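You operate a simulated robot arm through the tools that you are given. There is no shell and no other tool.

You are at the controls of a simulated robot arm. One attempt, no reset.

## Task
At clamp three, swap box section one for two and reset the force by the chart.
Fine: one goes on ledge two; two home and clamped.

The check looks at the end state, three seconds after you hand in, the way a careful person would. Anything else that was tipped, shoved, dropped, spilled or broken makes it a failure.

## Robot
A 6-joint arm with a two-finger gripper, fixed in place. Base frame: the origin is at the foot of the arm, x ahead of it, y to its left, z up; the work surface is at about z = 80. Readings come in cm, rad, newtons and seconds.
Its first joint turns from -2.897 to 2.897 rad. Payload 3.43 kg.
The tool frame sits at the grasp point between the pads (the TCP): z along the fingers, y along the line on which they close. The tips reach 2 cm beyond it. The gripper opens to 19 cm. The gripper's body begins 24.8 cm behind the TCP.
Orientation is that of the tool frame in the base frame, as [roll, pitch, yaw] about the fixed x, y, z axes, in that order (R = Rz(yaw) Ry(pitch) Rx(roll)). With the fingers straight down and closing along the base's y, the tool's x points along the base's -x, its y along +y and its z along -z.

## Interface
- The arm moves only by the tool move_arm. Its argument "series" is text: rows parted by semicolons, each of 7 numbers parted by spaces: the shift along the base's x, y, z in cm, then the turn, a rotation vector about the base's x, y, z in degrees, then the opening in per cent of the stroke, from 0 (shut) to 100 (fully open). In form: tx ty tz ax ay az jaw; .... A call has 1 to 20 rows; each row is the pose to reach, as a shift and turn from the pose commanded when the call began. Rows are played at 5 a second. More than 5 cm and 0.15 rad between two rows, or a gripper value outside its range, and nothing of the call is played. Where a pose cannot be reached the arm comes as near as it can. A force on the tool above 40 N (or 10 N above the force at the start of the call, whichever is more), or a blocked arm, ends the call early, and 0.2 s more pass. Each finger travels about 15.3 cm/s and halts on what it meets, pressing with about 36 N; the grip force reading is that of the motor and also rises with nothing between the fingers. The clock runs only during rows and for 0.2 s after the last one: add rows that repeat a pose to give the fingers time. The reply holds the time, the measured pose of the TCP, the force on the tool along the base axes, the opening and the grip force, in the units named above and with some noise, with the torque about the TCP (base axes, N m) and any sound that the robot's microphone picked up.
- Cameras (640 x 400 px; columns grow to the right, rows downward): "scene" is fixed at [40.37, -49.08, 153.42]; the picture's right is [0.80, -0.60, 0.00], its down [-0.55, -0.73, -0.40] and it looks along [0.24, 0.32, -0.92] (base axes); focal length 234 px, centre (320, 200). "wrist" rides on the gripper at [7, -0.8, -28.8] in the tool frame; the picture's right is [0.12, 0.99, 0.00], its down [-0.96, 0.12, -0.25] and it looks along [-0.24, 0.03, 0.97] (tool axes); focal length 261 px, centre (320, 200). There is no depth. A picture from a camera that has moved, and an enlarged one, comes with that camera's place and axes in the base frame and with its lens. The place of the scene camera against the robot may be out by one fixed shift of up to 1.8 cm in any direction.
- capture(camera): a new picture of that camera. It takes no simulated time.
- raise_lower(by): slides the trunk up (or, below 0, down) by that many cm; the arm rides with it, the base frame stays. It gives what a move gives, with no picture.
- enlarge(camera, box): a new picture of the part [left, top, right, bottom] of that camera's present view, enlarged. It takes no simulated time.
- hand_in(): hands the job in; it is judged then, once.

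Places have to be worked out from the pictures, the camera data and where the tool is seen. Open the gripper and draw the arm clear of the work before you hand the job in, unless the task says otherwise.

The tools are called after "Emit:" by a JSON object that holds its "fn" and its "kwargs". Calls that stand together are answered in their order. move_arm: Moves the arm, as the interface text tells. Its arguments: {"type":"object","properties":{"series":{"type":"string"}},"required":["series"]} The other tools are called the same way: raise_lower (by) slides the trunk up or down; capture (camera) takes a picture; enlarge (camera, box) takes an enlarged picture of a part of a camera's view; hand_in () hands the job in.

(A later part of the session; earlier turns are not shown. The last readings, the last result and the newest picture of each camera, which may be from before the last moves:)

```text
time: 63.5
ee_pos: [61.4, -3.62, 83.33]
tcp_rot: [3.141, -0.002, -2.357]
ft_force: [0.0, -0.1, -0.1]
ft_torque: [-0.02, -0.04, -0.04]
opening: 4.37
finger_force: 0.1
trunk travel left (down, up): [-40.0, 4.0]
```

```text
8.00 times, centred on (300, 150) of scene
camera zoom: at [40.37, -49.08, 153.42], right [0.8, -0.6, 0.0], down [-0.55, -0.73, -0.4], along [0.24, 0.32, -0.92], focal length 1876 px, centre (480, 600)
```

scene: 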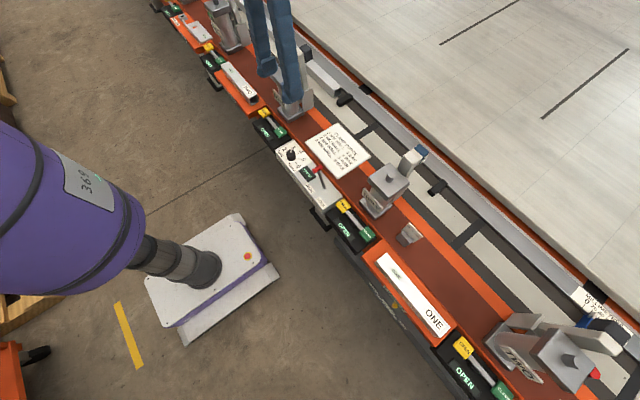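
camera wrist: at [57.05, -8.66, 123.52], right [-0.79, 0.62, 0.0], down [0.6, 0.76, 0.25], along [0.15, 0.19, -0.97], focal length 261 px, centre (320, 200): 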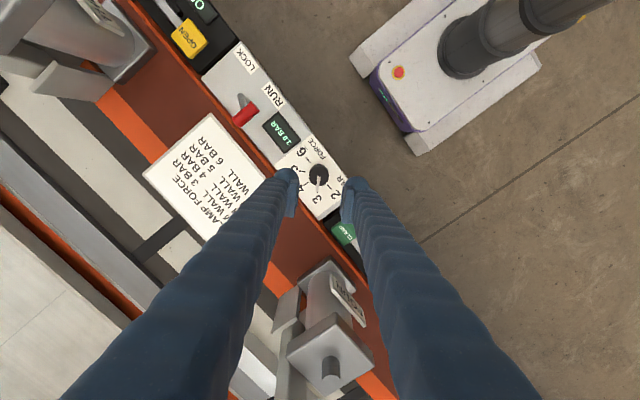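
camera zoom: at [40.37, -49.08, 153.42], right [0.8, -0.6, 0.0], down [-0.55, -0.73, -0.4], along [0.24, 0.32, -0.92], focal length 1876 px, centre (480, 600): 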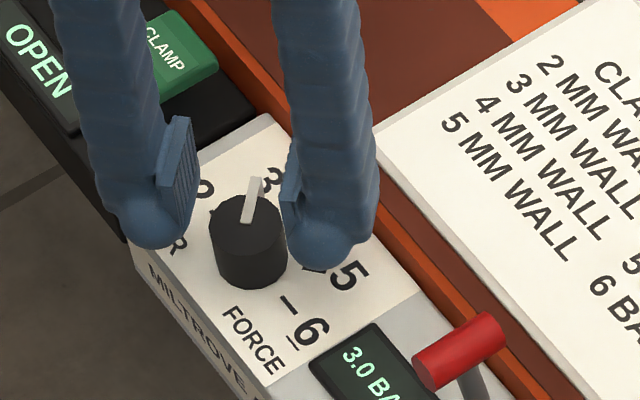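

The knob is centred between the pads. I lower the tips to about z 78.7 beside the knob and then close.

Emit:
{"fn": "move_arm", "kwargs": {"series": "0 0.1 -1 0 0 0 23; 0 0.1 -1.6 0 0 0 23; 0 0.1 -2.1 0 0 0 23; 0 0.1 -2.5 0 0 0 23; 0 0.1 -2.5 0 0 0 23"}}

Emit:
{"fn": "enlarge", "kwargs": {"camera": "wrist", "box": [250, 120, 390, 220]}}

Emit:
{"fn": "enlarge", "kwargs": {"camera": "scene", "box": [265, 125, 335, 175]}}

```text
time: 64.8
ee_pos: [61.47, -3.25, 80.67]
tcp_rot: [3.139, -0.004, -2.355]
ft_force: [-0.1, -0.2, -0.1]
ft_torque: [0.0, -0.03, 0.02]
opening: 4.39
finger_force: 0.0
trunk travel left (down, up): [-40.0, 4.0]
```

```text
4.00 times, centred on (320, 170) of wrist
camera zoom: at [57.13, -8.81, 109.61], right [-0.79, 0.62, 0.0], down [0.6, 0.76, 0.25], along [0.15, 0.19, -0.97], focal length 1043 px, centre (320, 320)
```

zoom: 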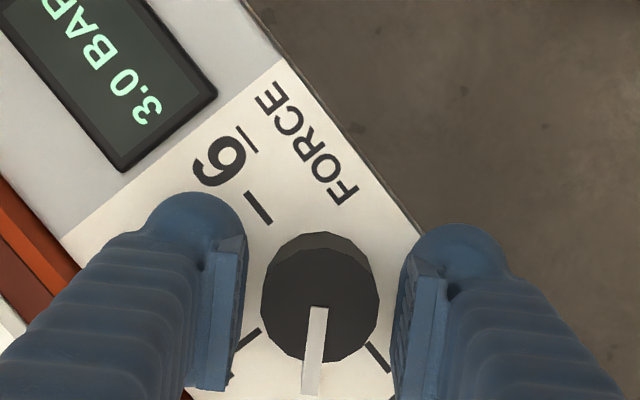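

```text
8.00 times, centred on (300, 150) of scene
camera zoom: at [40.37, -49.08, 153.42], right [0.8, -0.6, 0.0], down [-0.55, -0.73, -0.4], along [0.24, 0.32, -0.92], focal length 1876 px, centre (480, 600)
```

zoom: 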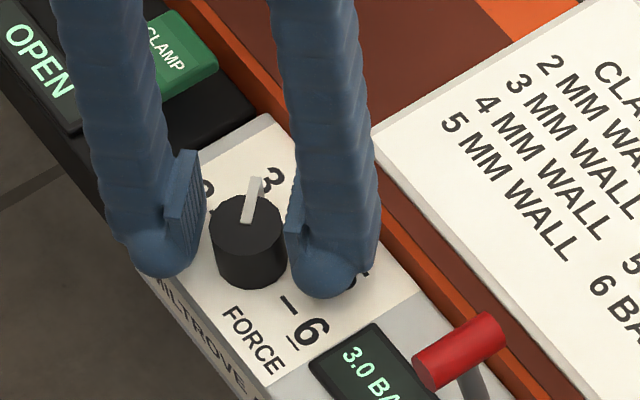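

No contact yet, fingers alongside the knob. I close on it.

Emit:
{"fn": "move_arm", "kwargs": {"series": "0 0 0 0 0 0 19; 0 0 0 0 0 0 14; 0 0 0 0 0 0 8; 0 0 0 0 0 0 8"}}

Emit:
{"fn": "enlarge", "kwargs": {"camera": "wrist", "box": [250, 120, 390, 220]}}

```text
time: 65.8
ee_pos: [61.43, -3.35, 80.76]
tcp_rot: [3.141, -0.002, -2.355]
ft_force: [3.3, -2.4, -1.1]
ft_torque: [-0.02, -0.04, 0.0]
opening: 3.27
finger_force: 44.8
trunk travel left (down, up): [-40.0, 4.0]
```

```text
4.00 times, centred on (320, 170) of wrist
camera zoom: at [57.16, -8.82, 109.6], right [-0.79, 0.62, 0.0], down [0.6, 0.76, 0.25], along [0.15, 0.19, -0.97], focal length 1043 px, centre (320, 320)
```

zoom: 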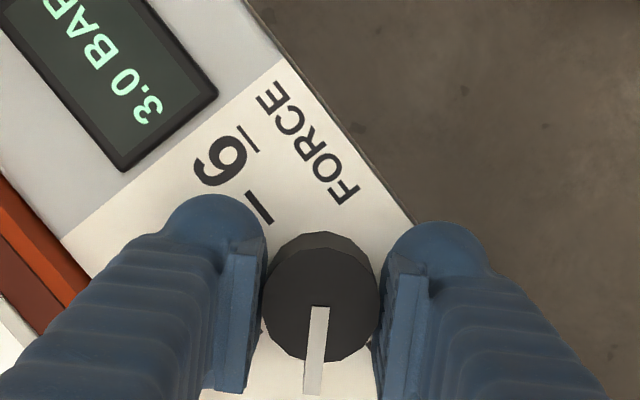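

Knob gripped (3.27 cm). I turn −45° first and read the display.

Emit:
{"fn": "move_arm", "kwargs": {"series": "0.05 -0.05 0 0 0 -5 8; 0.05 -0.05 0 0 0 -10 8; 0.05 -0.05 0 0 0 -17 8; 0.05 -0.05 0 0 0 -24 8; 0.05 -0.05 0 0 0 -31 8; 0.05 -0.05 0 0 0 -38 8; 0.05 -0.05 0 0 0 -45 8; 0.05 -0.05 0 0 0 -45 8"}}

Emit:
{"fn": "enlarge", "kwargs": {"camera": "wrist", "box": [250, 100, 390, 200]}}

Emit:
{"fn": "enlarge", "kwargs": {"camera": "scene", "box": [265, 125, 335, 175]}}

```text
time: 67.5
ee_pos: [61.66, -3.47, 80.78]
tcp_rot: [3.14, -0.003, 3.14]
ft_force: [-5.5, -6.9, 1.3]
ft_torque: [-0.04, 0.13, 0.0]
opening: 3.28
finger_force: 45.0
trunk travel left (down, up): [-40.0, 4.0]
```

```text
4.00 times, centred on (320, 150) of wrist
camera zoom: at [54.58, -4.27, 109.61], right [-0.12, 0.99, 0.0], down [0.96, 0.11, 0.24], along [0.24, 0.03, -0.97], focal length 1043 px, centre (320, 400)
```

zoom: 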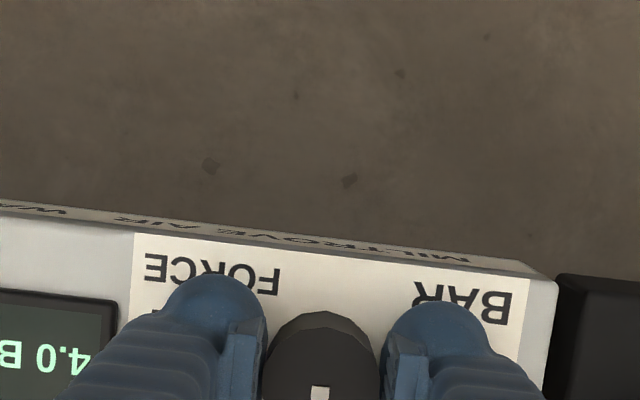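

```text
8.00 times, centred on (300, 150) of scene
camera zoom: at [40.37, -49.08, 153.42], right [0.8, -0.6, 0.0], down [-0.55, -0.73, -0.4], along [0.24, 0.32, -0.92], focal length 1876 px, centre (480, 600)
```

zoom: 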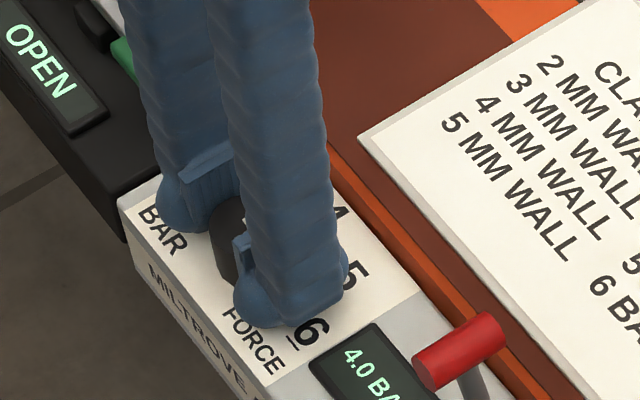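

The display now shows 4.0 BAR. I continue another −45°, easing the side force slightly.

Emit:
{"fn": "move_arm", "kwargs": {"series": "-0.1 -0.1 0 0 0 -5 8; -0.1 -0.1 0 0 0 -10 8; -0.1 -0.1 0 0 0 -17 8; -0.1 -0.1 0 0 0 -24 8; -0.1 -0.1 0 0 0 -31 8; -0.1 -0.1 0 0 0 -38 8; -0.1 -0.1 0 0 0 -45 8; -0.1 -0.1 0 0 0 -45 8"}}

Emit:
{"fn": "enlarge", "kwargs": {"camera": "scene", "box": [265, 125, 335, 175]}}

Emit:
{"fn": "capture", "kwargs": {"camera": "wrist"}}

```text
time: 69.3
ee_pos: [61.52, -3.7, 80.69]
tcp_rot: [3.141, -0.004, 2.355]
ft_force: [-2.8, -10.8, 8.1]
ft_torque: [-0.11, -0.01, 0.01]
opening: 3.28
finger_force: 45.1
trunk travel left (down, up): [-40.0, 4.0]
```

```text
8.00 times, centred on (300, 150) of scene
camera zoom: at [40.37, -49.08, 153.42], right [0.8, -0.6, 0.0], down [-0.55, -0.73, -0.4], along [0.24, 0.32, -0.92], focal length 1876 px, centre (480, 600)
```

zoom: 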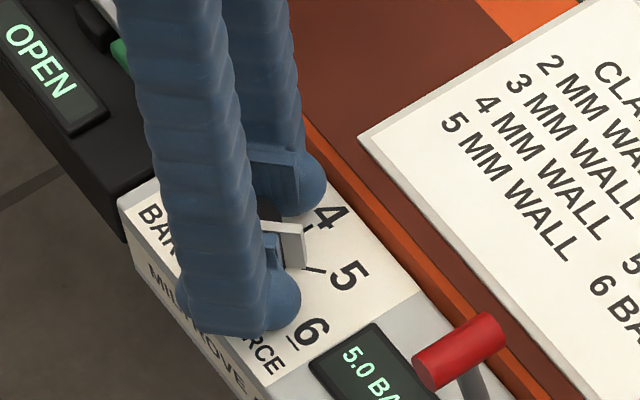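

```text
taken
camera wrist: at [55.94, 0.78, 109.6], right [0.62, 0.79, 0.0], down [0.76, -0.6, 0.25], along [0.19, -0.15, -0.97], focal length 261 px, centre (320, 200)
```

wrist: 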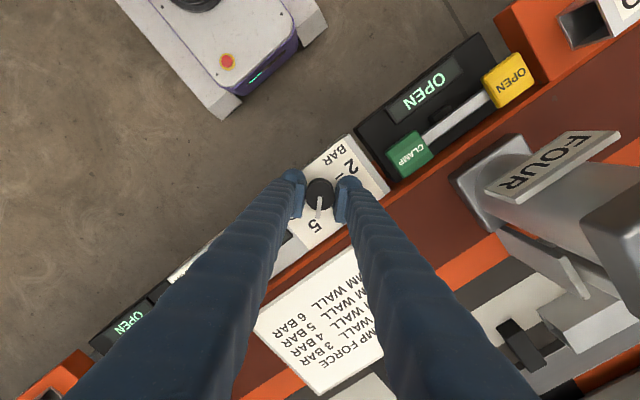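

The display shows 5.0 BAR with the pointer at 5. I open the fingers slightly, lift straight up and check the reading stays.

Emit:
{"fn": "move_arm", "kwargs": {"series": "0 0.1 0 0 0 0 20; 0 0.15 0 0 0 0 23; 0 0.15 0 0 0 0 23; 0 0.15 2 0 0 0 23; 0 0.15 5 0 0 0 23; 0 0.15 10 0 0 0 23; 0 0.15 15 0 0 0 23; 0 0.15 20 0 0 0 23; 0 0.15 25 0 0 0 23; 0 0.15 30 0 0 0 23; 0 0.15 34 0 0 0 23; 0 0.15 34 0 0 0 23"}}

Emit:
{"fn": "enlarge", "kwargs": {"camera": "scene", "box": [255, 120, 355, 190]}}

Emit:
{"fn": "capture", "kwargs": {"camera": "wrist"}}

```text
time: 72.0
ee_pos: [61.65, -3.24, 114.47]
tcp_rot: [3.141, -0.004, 2.357]
ft_force: [1.3, 0.8, 0.4]
ft_torque: [0.01, 0.06, -0.01]
opening: 4.35
finger_force: 0.1
trunk travel left (down, up): [-40.0, 4.0]
```

```text
5.71 times, centred on (305, 155) of scene
camera zoom: at [40.37, -49.08, 153.42], right [0.8, -0.6, 0.0], down [-0.55, -0.73, -0.4], along [0.24, 0.32, -0.92], focal length 1340 px, centre (406, 457)
```

zoom: 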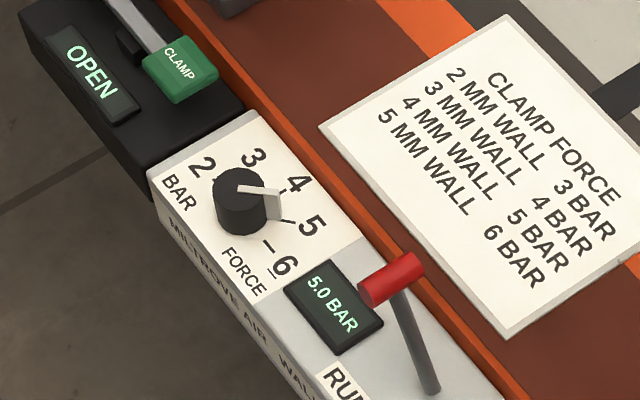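

```text
taken
camera wrist: at [56.09, 1.15, 143.35], right [0.62, 0.79, 0.0], down [0.76, -0.6, 0.24], along [0.19, -0.15, -0.97], focal length 261 px, centre (320, 200)
```

wrist: 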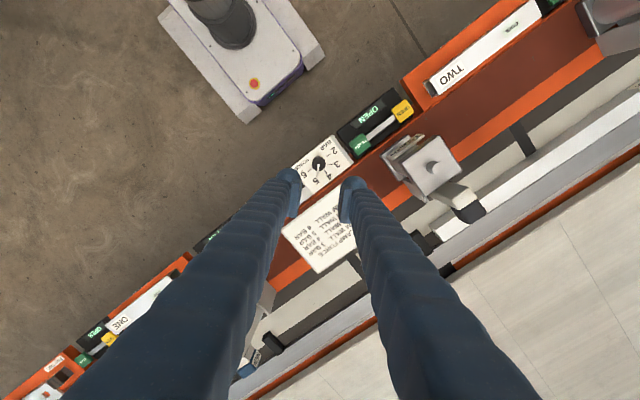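

Force is set: 5.0 BAR, matching the chart for a 4 mm wall. I turn the tool to close along x (yaw 90°) and move above box TWO.

Emit:
{"fn": "move_arm", "kwargs": {"series": "0 4.5 0 0 0 -8 30; 0 9 0 0 0 -16 36; 0 13.5 0 0 0 -24 42; 0 18 0 0 0 -32 42; 0 22.5 0 0 0 -40 42; 0 27 0 0 0 -45 42; 0.5 31.5 0 0 0 -45 42; 1 36 0 0 0 -45 42; 1 37.5 0 0 0 -45 42; 1 37.5 0 0 0 -45 42"}}

Emit:
{"fn": "capture", "kwargs": {"camera": "wrist"}}

Emit:
{"fn": "enlarge", "kwargs": {"camera": "wrist", "box": [240, 80, 400, 240]}}

Emit:
{"fn": "enlarge", "kwargs": {"camera": "scene", "box": [200, 45, 290, 115]}}

```text
time: 74.2
ee_pos: [62.44, 34.14, 114.6]
tcp_rot: [-3.141, -0.002, 1.57]
ft_force: [0.1, -0.4, -0.1]
ft_torque: [0.0, 0.03, -0.02]
opening: 7.99
finger_force: 0.0
trunk travel left (down, up): [-40.0, 4.0]
```

```text
taken
camera wrist: at [61.58, 41.2, 143.58], right [0.99, 0.12, 0.0], down [0.12, -0.96, 0.25], along [0.03, -0.24, -0.97], focal length 261 px, centre (320, 200)
```

wrist: 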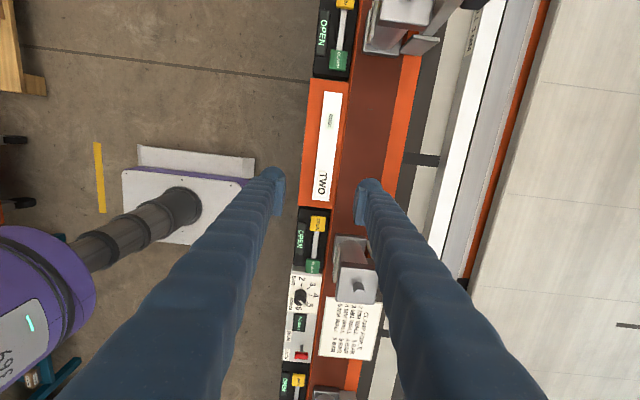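

```text
2.50 times, centred on (320, 160) of wrist
camera zoom: at [61.58, 41.2, 143.58], right [0.99, 0.12, 0.0], down [0.12, -0.96, 0.25], along [0.03, -0.24, -0.97], focal length 652 px, centre (320, 300)
```

zoom: 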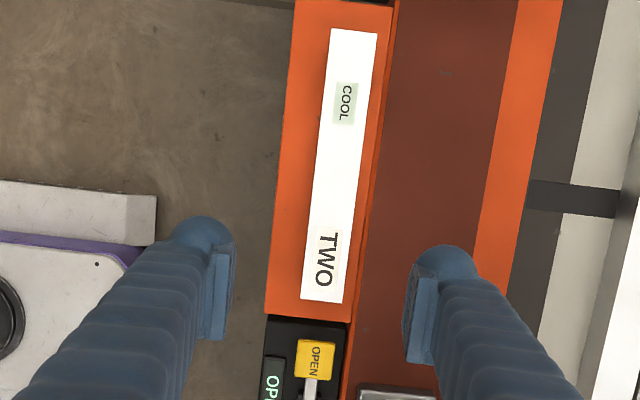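

```text
5.71 times, centred on (245, 80) of scene
camera zoom: at [40.37, -49.08, 153.42], right [0.8, -0.6, 0.0], down [-0.55, -0.73, -0.4], along [0.24, 0.32, -0.92], focal length 1340 px, centre (749, 886)
```

zoom: 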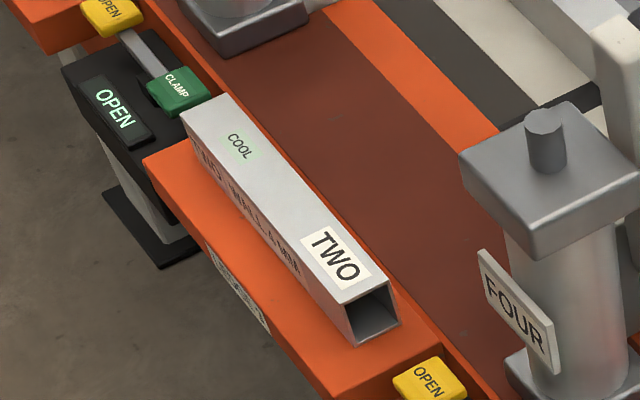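

Box TWO lies at x 61.6–65.4, y 26.2–50.1, parallel to y, top z ≈ 84.2. I move over its middle and descend to just above it.

Emit:
{"fn": "move_arm", "kwargs": {"series": "0.5 2 -2 0 0 0 42; 1 4.2 -5 0 0 0 42; 1 4.2 -10 0 0 0 42; 1 4.2 -15 0 0 0 42; 1 4.2 -20 0 0 0 42; 1 4.2 -24 0 0 0 42; 1 4.2 -26 0 0 0 42; 1 4.2 -26 0 0 0 42"}}

Emit:
{"fn": "capture", "kwargs": {"camera": "wrist"}}

Emit:
{"fn": "enlarge", "kwargs": {"camera": "wrist", "box": [240, 80, 400, 240]}}

Emit:
{"fn": "enlarge", "kwargs": {"camera": "scene", "box": [200, 45, 290, 115]}}

```text
time: 76.0
ee_pos: [63.62, 38.29, 88.91]
tcp_rot: [3.141, 0.0, 1.571]
ft_force: [0.6, -0.1, -0.2]
ft_torque: [-0.01, 0.02, -0.02]
opening: 8.0
finger_force: 0.0
trunk travel left (down, up): [-40.0, 4.0]
```

```text
taken
camera wrist: at [62.85, 45.39, 117.72], right [0.99, 0.12, 0.0], down [0.12, -0.96, 0.25], along [0.03, -0.24, -0.97], focal length 261 px, centre (320, 200)
```

wrist: 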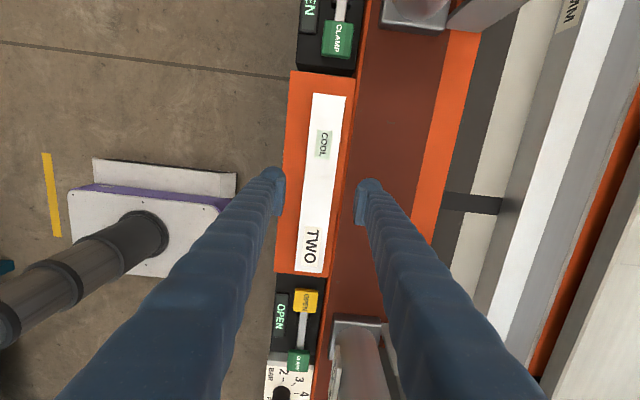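

```text
2.50 times, centred on (320, 160) of wrist
camera zoom: at [62.85, 45.39, 117.72], right [0.99, 0.12, 0.0], down [0.12, -0.96, 0.25], along [0.03, -0.24, -0.97], focal length 652 px, centre (320, 300)
```

zoom: 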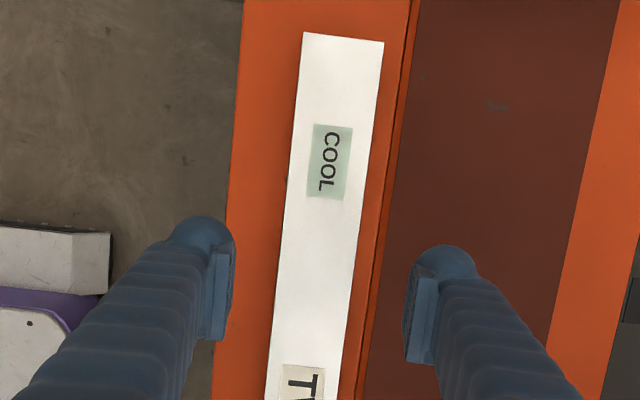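

```text
5.71 times, centred on (245, 80) of scene
camera zoom: at [40.37, -49.08, 153.42], right [0.8, -0.6, 0.0], down [-0.55, -0.73, -0.4], along [0.24, 0.32, -0.92], focal length 1340 px, centre (749, 886)
```

zoom: 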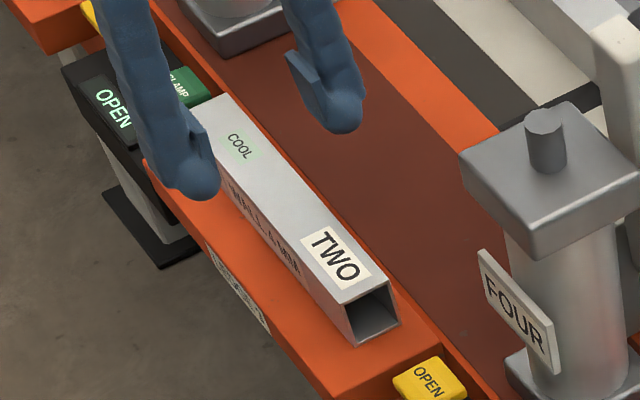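

Box TWO is centred between the fingers. I narrow the opening a little, descend to TCP z ≈ 84.65 in small steps and close.

Emit:
{"fn": "move_arm", "kwargs": {"series": "0 0 -1 0 0 0 36; 0 0 -2 0 0 0 34; 0 0 -3 0 0 0 34; 0 0 -3.6 0 0 0 34; 0 0 -4 0 0 0 34; 0 0 -4.25 0 0 0 34; 0 0 -4.25 0 0 0 34"}}

Emit:
{"fn": "move_arm", "kwargs": {"series": "0 0 0 0 0 0 28; 0 0 0 0 0 0 23; 0 0 0 0 0 0 18; 0 0 0 0 0 0 10; 0 0 0 0 0 0 10; 0 0 0 0 0 0 10"}}

Emit:
{"fn": "enlarge", "kwargs": {"camera": "wrist", "box": [240, 80, 400, 240]}}

Emit:
{"fn": "enlarge", "kwargs": {"camera": "scene", "box": [200, 45, 290, 115]}}

```text
time: 77.5
ee_pos: [63.61, 38.22, 84.55]
tcp_rot: [3.141, 0.0, 1.572]
ft_force: [-0.1, 0.6, -0.3]
ft_torque: [0.01, 0.03, 0.03]
opening: 6.45
finger_force: 0.1
trunk travel left (down, up): [-40.0, 4.0]
```

```text
time: 79.0
ee_pos: [63.45, 38.17, 84.53]
tcp_rot: [-3.141, -0.002, 1.571]
ft_force: [-0.8, -0.5, -0.8]
ft_torque: [-0.03, -0.05, -0.01]
opening: 3.9
finger_force: 35.7
trunk travel left (down, up): [-40.0, 4.0]
```

```text
2.50 times, centred on (320, 160) of wrist
camera zoom: at [62.66, 45.33, 113.38], right [0.99, 0.12, 0.0], down [0.12, -0.96, 0.25], along [0.03, -0.24, -0.97], focal length 652 px, centre (320, 300)
```

zoom: 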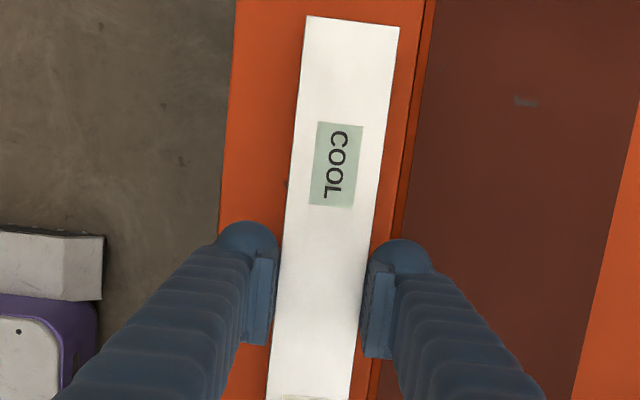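

```text
5.71 times, centred on (245, 80) of scene
camera zoom: at [40.37, -49.08, 153.42], right [0.8, -0.6, 0.0], down [-0.55, -0.73, -0.4], along [0.24, 0.32, -0.92], focal length 1340 px, centre (749, 886)
```

zoom: 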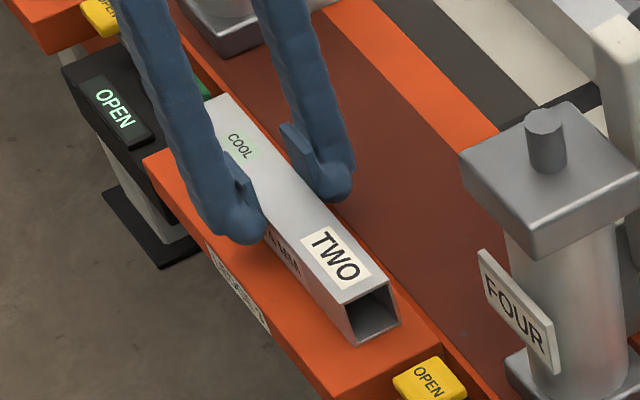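

Box TWO is gripped (3.9 cm, 36 N). I lift it slowly and check that it comes up level.

Emit:
{"fn": "move_arm", "kwargs": {"series": "0 0 0.5 0 0 0 10; 0 0 1.5 0 0 0 10; 0 0 3 0 0 0 10; 0 0 5 0 0 0 10; 0 0 5 0 0 0 10"}}

Emit:
{"fn": "enlarge", "kwargs": {"camera": "scene", "box": [200, 35, 300, 115]}}

Emit:
{"fn": "capture", "kwargs": {"camera": "wrist"}}

```text
time: 80.2
ee_pos: [63.47, 38.15, 89.48]
tcp_rot: [3.14, -0.001, 1.57]
ft_force: [0.2, 0.8, -2.4]
ft_torque: [-0.02, 0.02, -0.01]
opening: 3.88
finger_force: 35.7
trunk travel left (down, up): [-40.0, 4.0]
```

```text
5.00 times, centred on (250, 75) of scene
camera zoom: at [40.37, -49.08, 153.42], right [0.8, -0.6, 0.0], down [-0.55, -0.73, -0.4], along [0.24, 0.32, -0.92], focal length 1172 px, centre (670, 825)
```

zoom: 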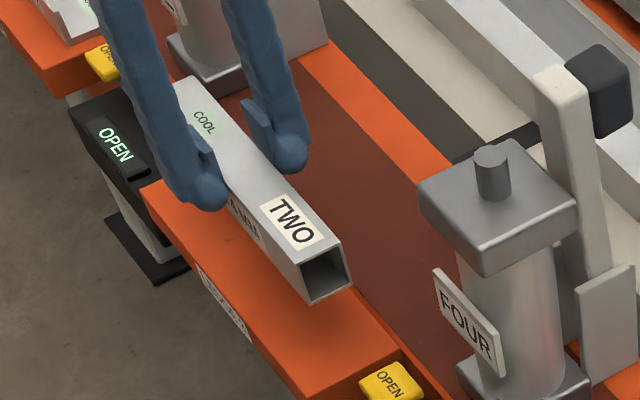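

```text
taken
camera wrist: at [62.71, 45.28, 118.28], right [0.99, 0.12, 0.0], down [0.12, -0.96, 0.25], along [0.03, -0.24, -0.97], focal length 261 px, centre (320, 200)
```

wrist: 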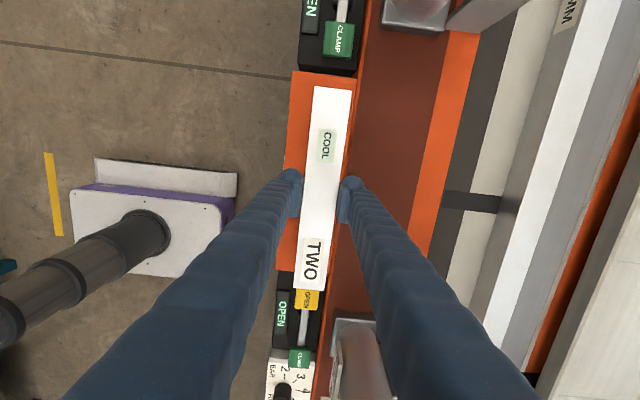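

Box TWO hangs level. I lift it to z ≈ 120 first, well above the towers and upright arms.

Emit:
{"fn": "move_arm", "kwargs": {"series": "0 0 4.5 0 0 0 10; 0 0 9 0 0 0 10; 0 0 13.5 0 0 0 10; 0 0 18 0 0 0 10; 0 0 22.5 0 0 0 10; 0 0 27 0 0 0 10; 0 0 30.5 0 0 0 10; 0 0 30.5 0 0 0 10"}}

Emit:
{"fn": "move_arm", "kwargs": {"series": "1.8 -4.06 0 0 0 0 10; 3.6 -8.12 0 0 0 0 10; 5.4 -12.18 0 0 0 0 10; 7.2 -16.24 0 0 0 0 10; 9 -20.3 0 0 0 0 10; 10.8 -24.36 0 0 0 0 10; 12.6 -28.42 0 0 0 0 10; 14.4 -32.48 0 0 0 0 10; 16.2 -36.54 0 0 0 0 10; 18 -40.6 0 0 0 0 10; 19.8 -44.66 0 0 0 0 10; 21.6 -48.72 0 0 0 0 10; 23.4 -52.78 0 0 0 0 10; 25.2 -56.84 0 0 0 0 10; 27 -60.9 0 0 0 0 10; 28.8 -64.96 0 0 0 0 10; 30.6 -69 -2 0 0 0 10; 30.6 -69 -4 0 0 0 10; 30.6 -69 -4 0 0 0 10"}}

Emit:
{"fn": "capture", "kwargs": {"camera": "wrist"}}

Emit:
{"fn": "capture", "kwargs": {"camera": "scene"}}

```text
time: 82.0
ee_pos: [63.76, 38.22, 120.07]
tcp_rot: [-3.14, -0.001, 1.573]
ft_force: [1.3, 0.0, -3.6]
ft_torque: [-0.03, 0.05, 0.01]
opening: 3.9
finger_force: 36.0
trunk travel left (down, up): [-40.0, 4.0]
```

```text
time: 86.0
ee_pos: [94.12, -30.63, 115.76]
tcp_rot: [-3.139, -0.003, 1.571]
ft_force: [0.5, 0.2, -3.5]
ft_torque: [-0.08, 0.04, 0.01]
opening: 3.9
finger_force: 35.7
trunk travel left (down, up): [-40.0, 4.0]
```

```text
taken
camera wrist: at [93.21, -23.56, 144.6], right [0.99, 0.12, 0.0], down [0.12, -0.96, 0.25], along [0.03, -0.24, -0.97], focal length 261 px, centre (320, 200)
```

wrist: 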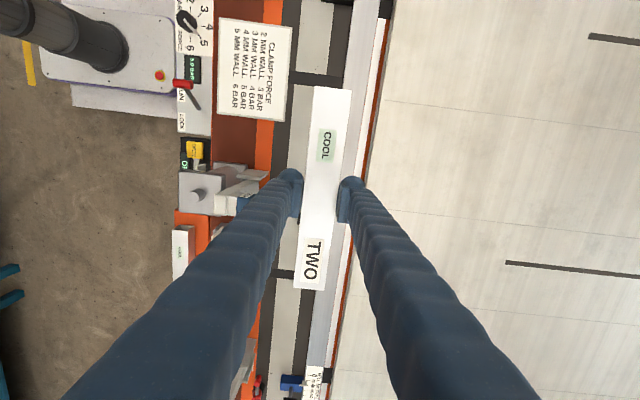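

```text
taken
```

scene: 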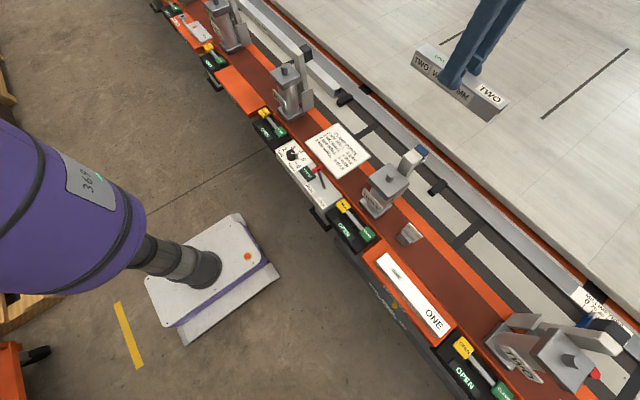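

Box TWO hangs above the clamp three seat. I read its side label once more from this view before lowering.

Emit:
{"fn": "enlarge", "kwargs": {"camera": "scene", "box": [405, 35, 515, 125]}}

Emit:
{"fn": "enlarge", "kwargs": {"camera": "scene", "box": [370, 110, 500, 210]}}

```text
4.44 times, centred on (460, 80) of scene
camera zoom: at [40.37, -49.08, 153.42], right [0.8, -0.6, 0.0], down [-0.55, -0.73, -0.4], along [0.24, 0.32, -0.92], focal length 1042 px, centre (-302, 733)
```

zoom: 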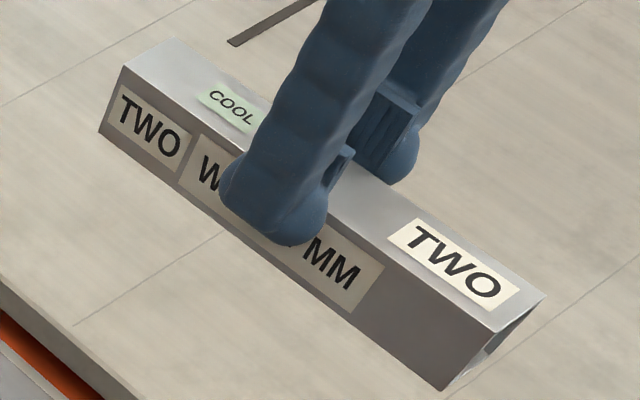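

```text
4.00 times, centred on (435, 160) of scene
camera zoom: at [40.37, -49.08, 153.42], right [0.8, -0.6, 0.0], down [-0.55, -0.73, -0.4], along [0.24, 0.32, -0.92], focal length 938 px, centre (-140, 360)
```

zoom: 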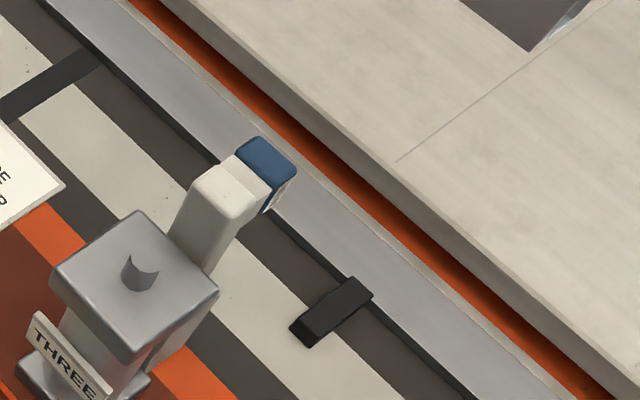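

The seat is free and the stop and low fence are in view. I lower box TWO with about 1 cm of room to both the stop and the fence.

Emit:
{"fn": "move_arm", "kwargs": {"series": "0 0 -5 0 0 0 10; 0 0 -10 0 0 0 10; 0 0 -15 0 0 0 10; 0 0 -19 0 0 0 10; 0 0 -23 0 0 0 10; 0 0 -26 0 0 0 10; 0 0 -28 0 0 0 10; 0 0 -29 0 0 0 10; 0 0 -29 0 0 0 10"}}

Emit:
{"fn": "capture", "kwargs": {"camera": "wrist"}}

Emit:
{"fn": "enlarge", "kwargs": {"camera": "wrist", "box": [260, 200, 400, 300]}}

Emit:
{"fn": "enlarge", "kwargs": {"camera": "scene", "box": [370, 100, 500, 200]}}

```text
time: 88.0
ee_pos: [94.12, -30.6, 86.84]
tcp_rot: [3.141, -0.002, 1.57]
ft_force: [0.0, 0.6, -3.3]
ft_torque: [0.02, -0.01, -0.01]
opening: 3.91
finger_force: 36.2
trunk travel left (down, up): [-40.0, 4.0]
```

```text
taken
camera wrist: at [93.27, -23.64, 115.69], right [0.99, 0.12, 0.0], down [0.12, -0.96, 0.25], along [0.03, -0.24, -0.97], focal length 261 px, centre (320, 200)
```

wrist: 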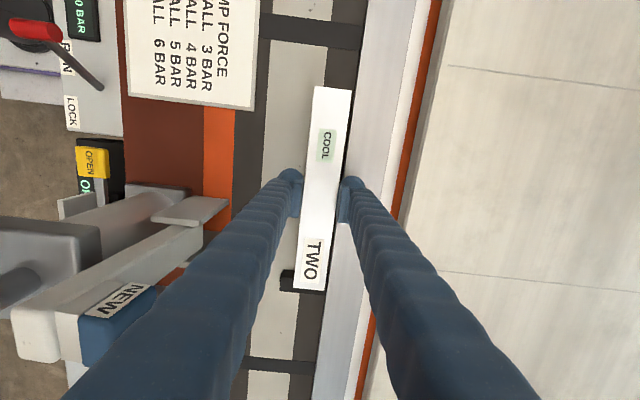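

```text
4.00 times, centred on (330, 250) of wrist
camera zoom: at [93.27, -23.64, 115.69], right [0.99, 0.12, 0.0], down [0.12, -0.96, 0.25], along [0.03, -0.24, -0.97], focal length 1043 px, centre (280, 0)
```

zoom: 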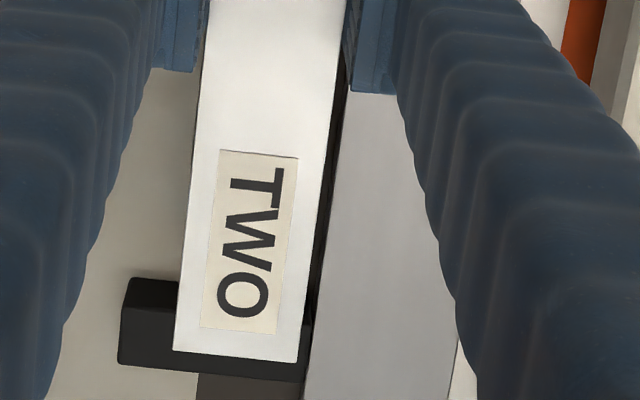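

```text
4.00 times, centred on (435, 150) of scene
camera zoom: at [40.37, -49.08, 153.42], right [0.8, -0.6, 0.0], down [-0.55, -0.73, -0.4], along [0.24, 0.32, -0.92], focal length 938 px, centre (-140, 400)
```

zoom: 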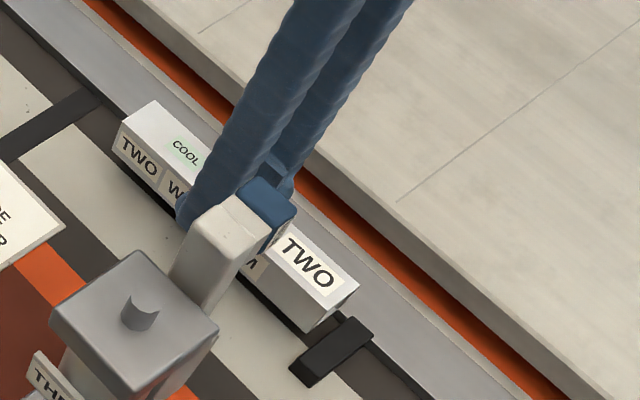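

About 1 cm of clearance to the stop and some to the fence. I lower to touch-down in small steps.

Emit:
{"fn": "move_arm", "kwargs": {"series": "0 0 -0.8 0 0 0 10; 0 0 -1.4 0 0 0 10; 0 0 -1.8 0 0 0 10; 0 0 -2 0 0 0 10; 0 0 -2.15 0 0 0 10; 0 0 -2.15 0 0 0 10"}}

```text
time: 89.3
ee_pos: [94.17, -30.68, 84.79]
tcp_rot: [-3.14, -0.002, 1.571]
ft_force: [-0.1, 0.5, -2.6]
ft_torque: [0.02, -0.03, 0.02]
opening: 3.91
finger_force: 35.0
trunk travel left (down, up): [-40.0, 4.0]
```

Weight still on the tool, so no touch-down yet. I lower a little more.

Emit:
{"fn": "move_arm", "kwargs": {"series": "0 0 -0.1 0 0 0 10; 0 0 -0.2 0 0 0 10; 0 0 -0.3 0 0 0 10; 0 0 -0.3 0 0 0 10"}}

```text
time: 90.3
ee_pos: [93.99, -30.65, 84.53]
tcp_rot: [3.14, -0.001, 1.571]
ft_force: [-0.6, 0.5, 2.1]
ft_torque: [-0.01, 0.02, 0.01]
opening: 3.92
finger_force: 35.7
trunk travel left (down, up): [-40.0, 4.0]
```

Light touch-down (+2 N). I slide the box along the rail toward the stop (−y) in small steps.

Emit:
{"fn": "move_arm", "kwargs": {"series": "0 -0.2 0 0 0 0 10; 0 -0.4 0 0 0 0 10; 0 -0.6 0 0 0 0 10; 0 -0.75 0 0 0 0 10; 0 -0.75 0 0 0 0 10"}}

Emit:
{"fn": "enlarge", "kwargs": {"camera": "wrist", "box": [260, 200, 400, 300]}}

```text
time: 91.5
ee_pos: [94.11, -31.5, 84.51]
tcp_rot: [3.141, -0.002, 1.572]
ft_force: [0.5, -0.3, 0.7]
ft_torque: [-0.02, -0.03, -0.05]
opening: 3.89
finger_force: 35.8
trunk travel left (down, up): [-40.0, 4.0]
```

```text
4.00 times, centred on (330, 250) of wrist
camera zoom: at [93.27, -24.37, 113.39], right [0.99, 0.12, 0.0], down [0.12, -0.96, 0.25], along [0.03, -0.24, -0.97], focal length 1043 px, centre (280, 0)
```

zoom: 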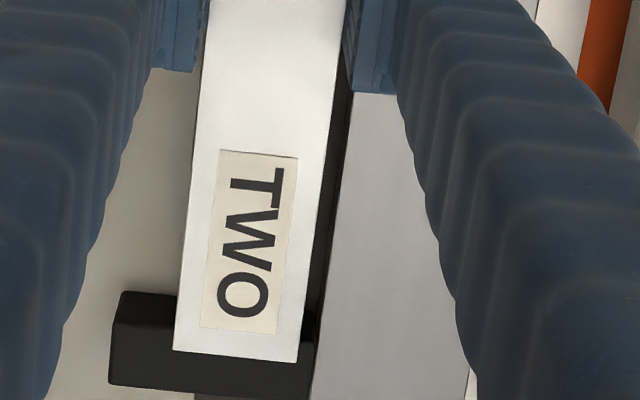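

The box end is nearly at the stop. I go on in finer steps until the y force rises.

Emit:
{"fn": "move_arm", "kwargs": {"series": "0 -0.1 0 0 0 0 10; 0 -0.2 0 0 0 0 10; 0 -0.3 0 0 0 0 10; 0 -0.3 0 0 0 0 10"}}

```text
time: 92.5
ee_pos: [94.0, -31.73, 84.55]
tcp_rot: [3.141, -0.002, 1.571]
ft_force: [0.7, 1.2, 3.1]
ft_torque: [0.07, 0.01, 0.01]
opening: 3.89
finger_force: 36.2
trunk travel left (down, up): [-40.0, 4.0]
```

Emit:
{"fn": "move_arm", "kwargs": {"series": "0 -0.1 0 0 0 0 10; 0 -0.2 0 0 0 0 10; 0 -0.3 0 0 0 0 10; 0 -0.3 0 0 0 0 10"}}

Emit:
{"fn": "enlarge", "kwargs": {"camera": "wrist", "box": [260, 200, 400, 300]}}

```text
time: 93.5
ee_pos: [94.14, -31.78, 84.5]
tcp_rot: [-3.139, -0.002, 1.57]
ft_force: [-0.4, 23.5, 2.6]
ft_torque: [0.14, -0.04, -0.11]
opening: 3.9
finger_force: 36.3
trunk travel left (down, up): [-40.0, 4.0]
```

```text
4.00 times, centred on (330, 250) of wrist
camera zoom: at [93.26, -24.73, 113.4], right [0.99, 0.12, 0.0], down [0.12, -0.96, 0.24], along [0.03, -0.24, -0.97], focal length 1043 px, centre (280, 0)
```

zoom: 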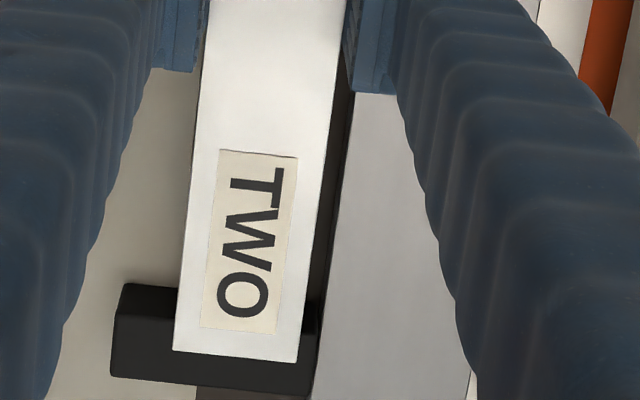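

The y force reads +23.5 N: box TWO is against the stop. I relax that push and slide it toward the fence (+x) in small steps.

Emit:
{"fn": "move_arm", "kwargs": {"series": "0 0.15 0 0 0 0 10; 0.2 0.2 0 0 0 0 10; 0.4 0.2 0 0 0 0 10; 0.6 0.2 0 0 0 0 10; 0.6 0.2 0 0 0 0 10"}}

Emit:
{"fn": "enlarge", "kwargs": {"camera": "wrist", "box": [260, 200, 400, 300]}}

```text
time: 94.8
ee_pos: [94.72, -31.76, 84.58]
tcp_rot: [3.14, -0.002, 1.57]
ft_force: [-5.5, 13.5, -1.3]
ft_torque: [0.2, 0.16, -0.43]
opening: 3.91
finger_force: 36.3
trunk travel left (down, up): [-40.0, 4.0]
```

```text
4.00 times, centred on (330, 250) of wrist
camera zoom: at [93.82, -24.7, 113.39], right [0.99, 0.12, 0.0], down [0.12, -0.96, 0.25], along [0.03, -0.24, -0.97], focal length 1043 px, centre (280, 0)
```

zoom: 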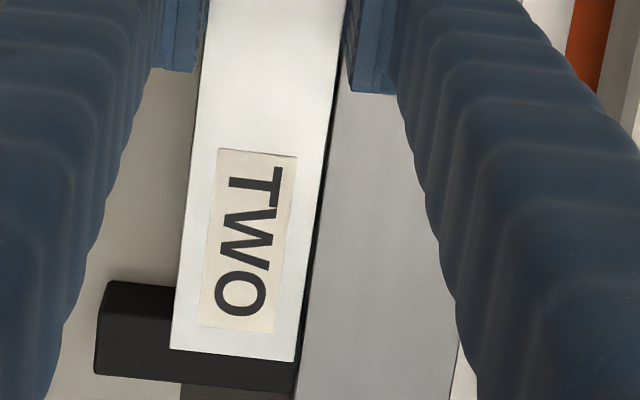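

A narrow dark gap to the fence remains. I ease the stop push a bit more and continue toward the fence.

Emit:
{"fn": "move_arm", "kwargs": {"series": "0 0.12 0 0 0 0 10; 0.1 0.12 0 0 0 0 10; 0.2 0.12 0 0 0 0 10; 0.3 0.12 0 0 0 0 10; 0.3 0.12 0 0 0 0 10"}}

Emit:
{"fn": "enlarge", "kwargs": {"camera": "wrist", "box": [260, 200, 400, 300]}}

```text
time: 96.0
ee_pos: [94.96, -31.9, 84.64]
tcp_rot: [3.141, -0.002, 1.571]
ft_force: [-5.1, 6.3, -3.5]
ft_torque: [0.06, 0.16, 0.1]
opening: 3.9
finger_force: 36.5
trunk travel left (down, up): [-40.0, 4.0]
```

```text
4.00 times, centred on (330, 250) of wrist
camera zoom: at [94.11, -24.72, 113.42], right [0.99, 0.12, 0.0], down [0.12, -0.96, 0.25], along [0.03, -0.24, -0.97], focal length 1043 px, centre (280, 0)
```

zoom: 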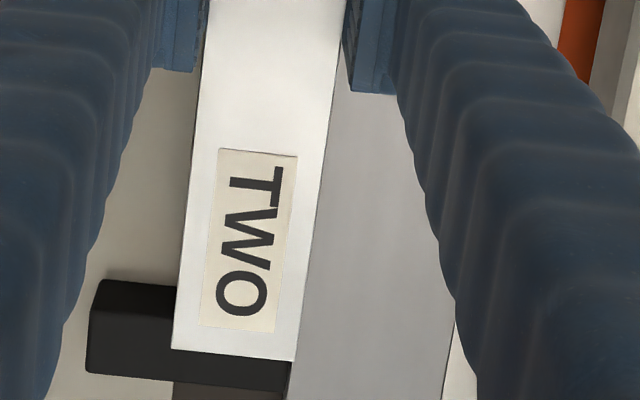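

The gap looks closed. I press a touch more toward the fence and lower by 0.1 to confirm both contacts.

Emit:
{"fn": "move_arm", "kwargs": {"series": "0 0 -0.1 0 0 0 10; 0.1 0 -0.15 0 0 0 10; 0.2 0 -0.15 0 0 0 10; 0.2 0 -0.15 0 0 0 10"}}

```text
time: 97.0
ee_pos: [94.99, -31.84, 84.66]
tcp_rot: [3.14, -0.001, 1.573]
ft_force: [-18.2, -0.1, 10.5]
ft_torque: [-0.23, 0.33, 0.05]
opening: 3.89
finger_force: 36.1
trunk travel left (down, up): [-40.0, 4.0]
```

Fence contact confirmed (−18 N in x) with the box on the rail (+10 N in z). I ease the x push, nudge once more to the stop, and then release.

Emit:
{"fn": "move_arm", "kwargs": {"series": "-0.1 0 0.1 0 0 0 10; -0.1 -0.15 0.1 0 0 0 10; -0.1 -0.25 0.1 0 0 0 10; -0.1 -0.25 0.1 0 0 0 10"}}

Emit:
{"fn": "enlarge", "kwargs": {"camera": "wrist", "box": [260, 200, 400, 300]}}

```text
time: 98.0
ee_pos: [95.11, -31.74, 84.56]
tcp_rot: [-3.14, -0.004, 1.571]
ft_force: [-12.7, 12.0, 1.9]
ft_torque: [0.34, 0.19, -0.08]
opening: 3.9
finger_force: 36.0
trunk travel left (down, up): [-40.0, 4.0]
```

```text
4.00 times, centred on (330, 250) of wrist
camera zoom: at [94.18, -24.78, 113.41], right [0.99, 0.12, 0.0], down [0.12, -0.96, 0.24], along [0.03, -0.24, -0.97], focal length 1043 px, centre (280, 0)
```

zoom: 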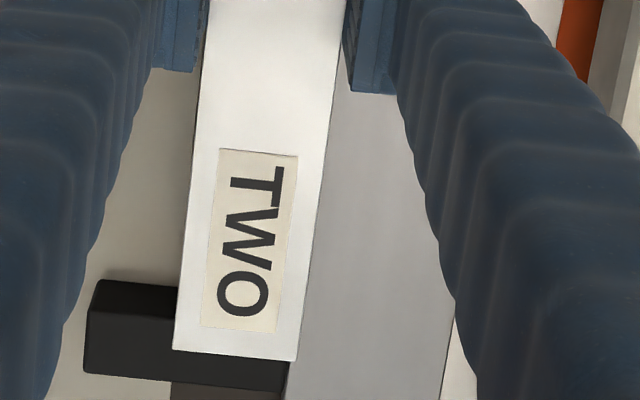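

Both contacts hold (−12.7 N fence, +12 N stop). I release by opening the fingers gradually.

Emit:
{"fn": "move_arm", "kwargs": {"series": "0 0 0 0 0 0 19; 0 0 0 0 0 0 22; 0 0 0 0 0 0 26; 0 0 0 0 0 0 32; 0 0 0 0 0 0 38; 0 0 0 0 0 0 38"}}

Emit:
{"fn": "enlarge", "kwargs": {"camera": "wrist", "box": [260, 200, 400, 300]}}

Emit:
{"fn": "enlarge", "kwargs": {"camera": "wrist", "box": [260, 80, 400, 180]}}

Emit:
{"fn": "enlarge", "kwargs": {"camera": "scene", "box": [370, 100, 500, 200]}}

```text
time: 99.3
ee_pos: [95.25, -32.07, 84.53]
tcp_rot: [-3.14, -0.001, 1.569]
ft_force: [0.1, 0.0, -0.8]
ft_torque: [0.01, 0.02, 0.01]
opening: 7.22
finger_force: 0.0
trunk travel left (down, up): [-40.0, 4.0]
```

```text
4.00 times, centred on (330, 250) of wrist
camera zoom: at [94.25, -24.92, 113.4], right [0.99, 0.12, 0.0], down [0.12, -0.96, 0.25], along [0.03, -0.24, -0.97], focal length 1043 px, centre (280, 0)
```

zoom: 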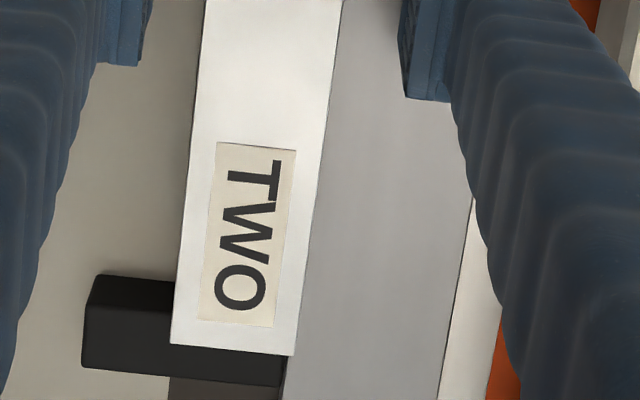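

```text
4.00 times, centred on (330, 130) of wrist
camera zoom: at [94.25, -24.92, 113.4], right [0.99, 0.12, 0.0], down [0.12, -0.96, 0.25], along [0.03, -0.24, -0.97], focal length 1043 px, centre (280, 480)
```

zoom: 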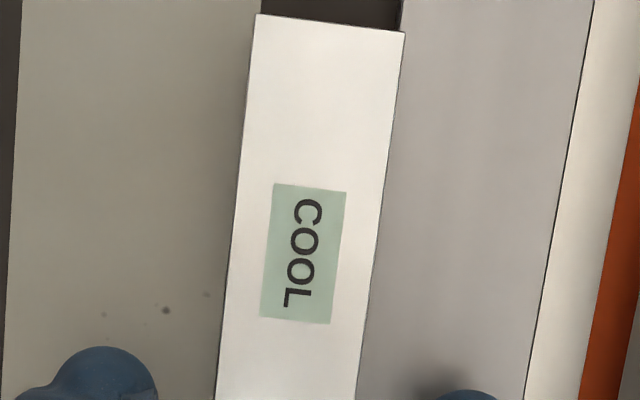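

```text
4.00 times, centred on (435, 150) of scene
camera zoom: at [40.37, -49.08, 153.42], right [0.8, -0.6, 0.0], down [-0.55, -0.73, -0.4], along [0.24, 0.32, -0.92], focal length 938 px, centre (-140, 400)
```

zoom: 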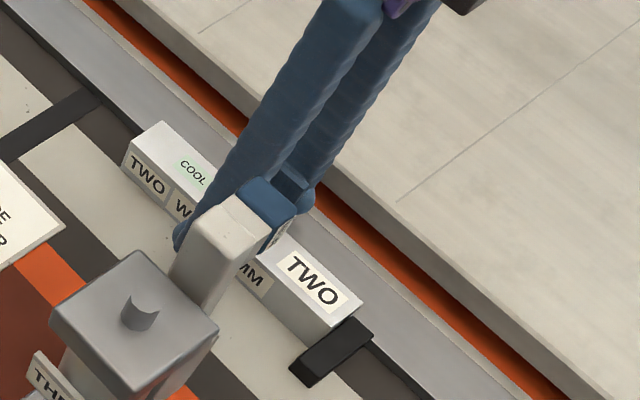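

Box TWO sits against fence and stop, fingers free. I rise straight up to the pose from which I first viewed box ONE at home, to compare the two.

Emit:
{"fn": "move_arm", "kwargs": {"series": "0 0 1 0 0 0 38; 0 0 3 0 0 0 38; 0 0 7 0 0 0 38; 0 0 12 0 0 0 42; 0 0.3 17 0 0 0 42; 0 0.6 22 0 0 0 42; 0 0.65 25.6 0 0 0 42; 0 0.65 25.6 0 0 0 42"}}

Emit:
{"fn": "enlarge", "kwargs": {"camera": "wrist", "box": [240, 100, 400, 250]}}

Emit:
{"fn": "enlarge", "kwargs": {"camera": "scene", "box": [370, 110, 480, 200]}}

Emit:
{"fn": "enlarge", "kwargs": {"camera": "scene", "box": [390, 130, 454, 180]}}

```text
time: 101.2
ee_pos: [95.01, -31.31, 110.06]
tcp_rot: [-3.141, -0.001, 1.571]
ft_force: [-0.1, 0.6, 0.2]
ft_torque: [0.0, 0.0, -0.02]
opening: 7.95
finger_force: 0.0
trunk travel left (down, up): [-40.0, 4.0]
```

```text
2.67 times, centred on (320, 175) of wrist
camera zoom: at [94.13, -24.22, 138.99], right [0.99, 0.12, 0.0], down [0.12, -0.96, 0.25], along [0.03, -0.24, -0.97], focal length 695 px, centre (320, 267)
```

zoom: 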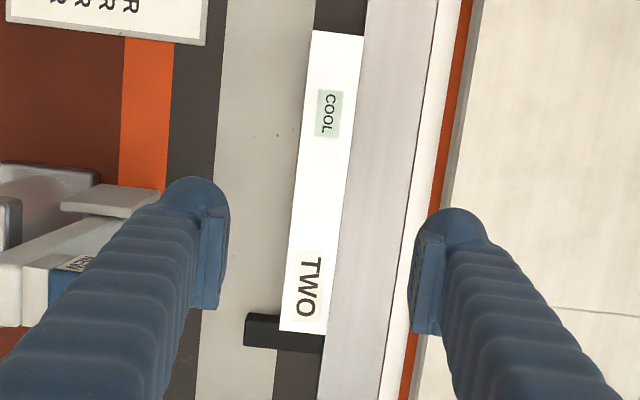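

```text
4.44 times, centred on (425, 155) of scene
camera zoom: at [40.37, -49.08, 153.42], right [0.8, -0.6, 0.0], down [-0.55, -0.73, -0.4], along [0.24, 0.32, -0.92], focal length 1042 px, centre (-147, 400)
```

zoom: 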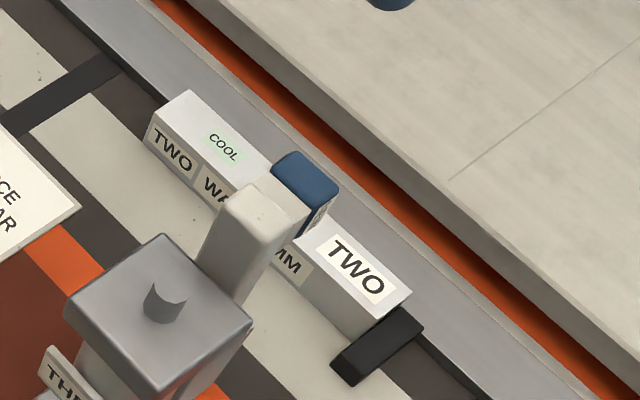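

```text
8.00 times, centred on (422, 155) of scene
camera zoom: at [40.37, -49.08, 153.42], right [0.8, -0.6, 0.0], down [-0.55, -0.73, -0.4], along [0.24, 0.32, -0.92], focal length 1876 px, centre (-496, 560)
```

zoom: 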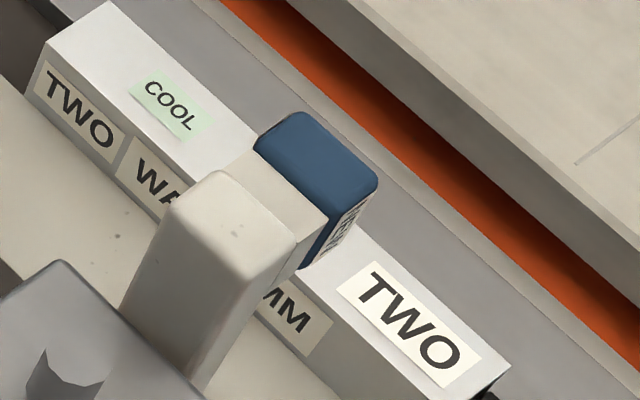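

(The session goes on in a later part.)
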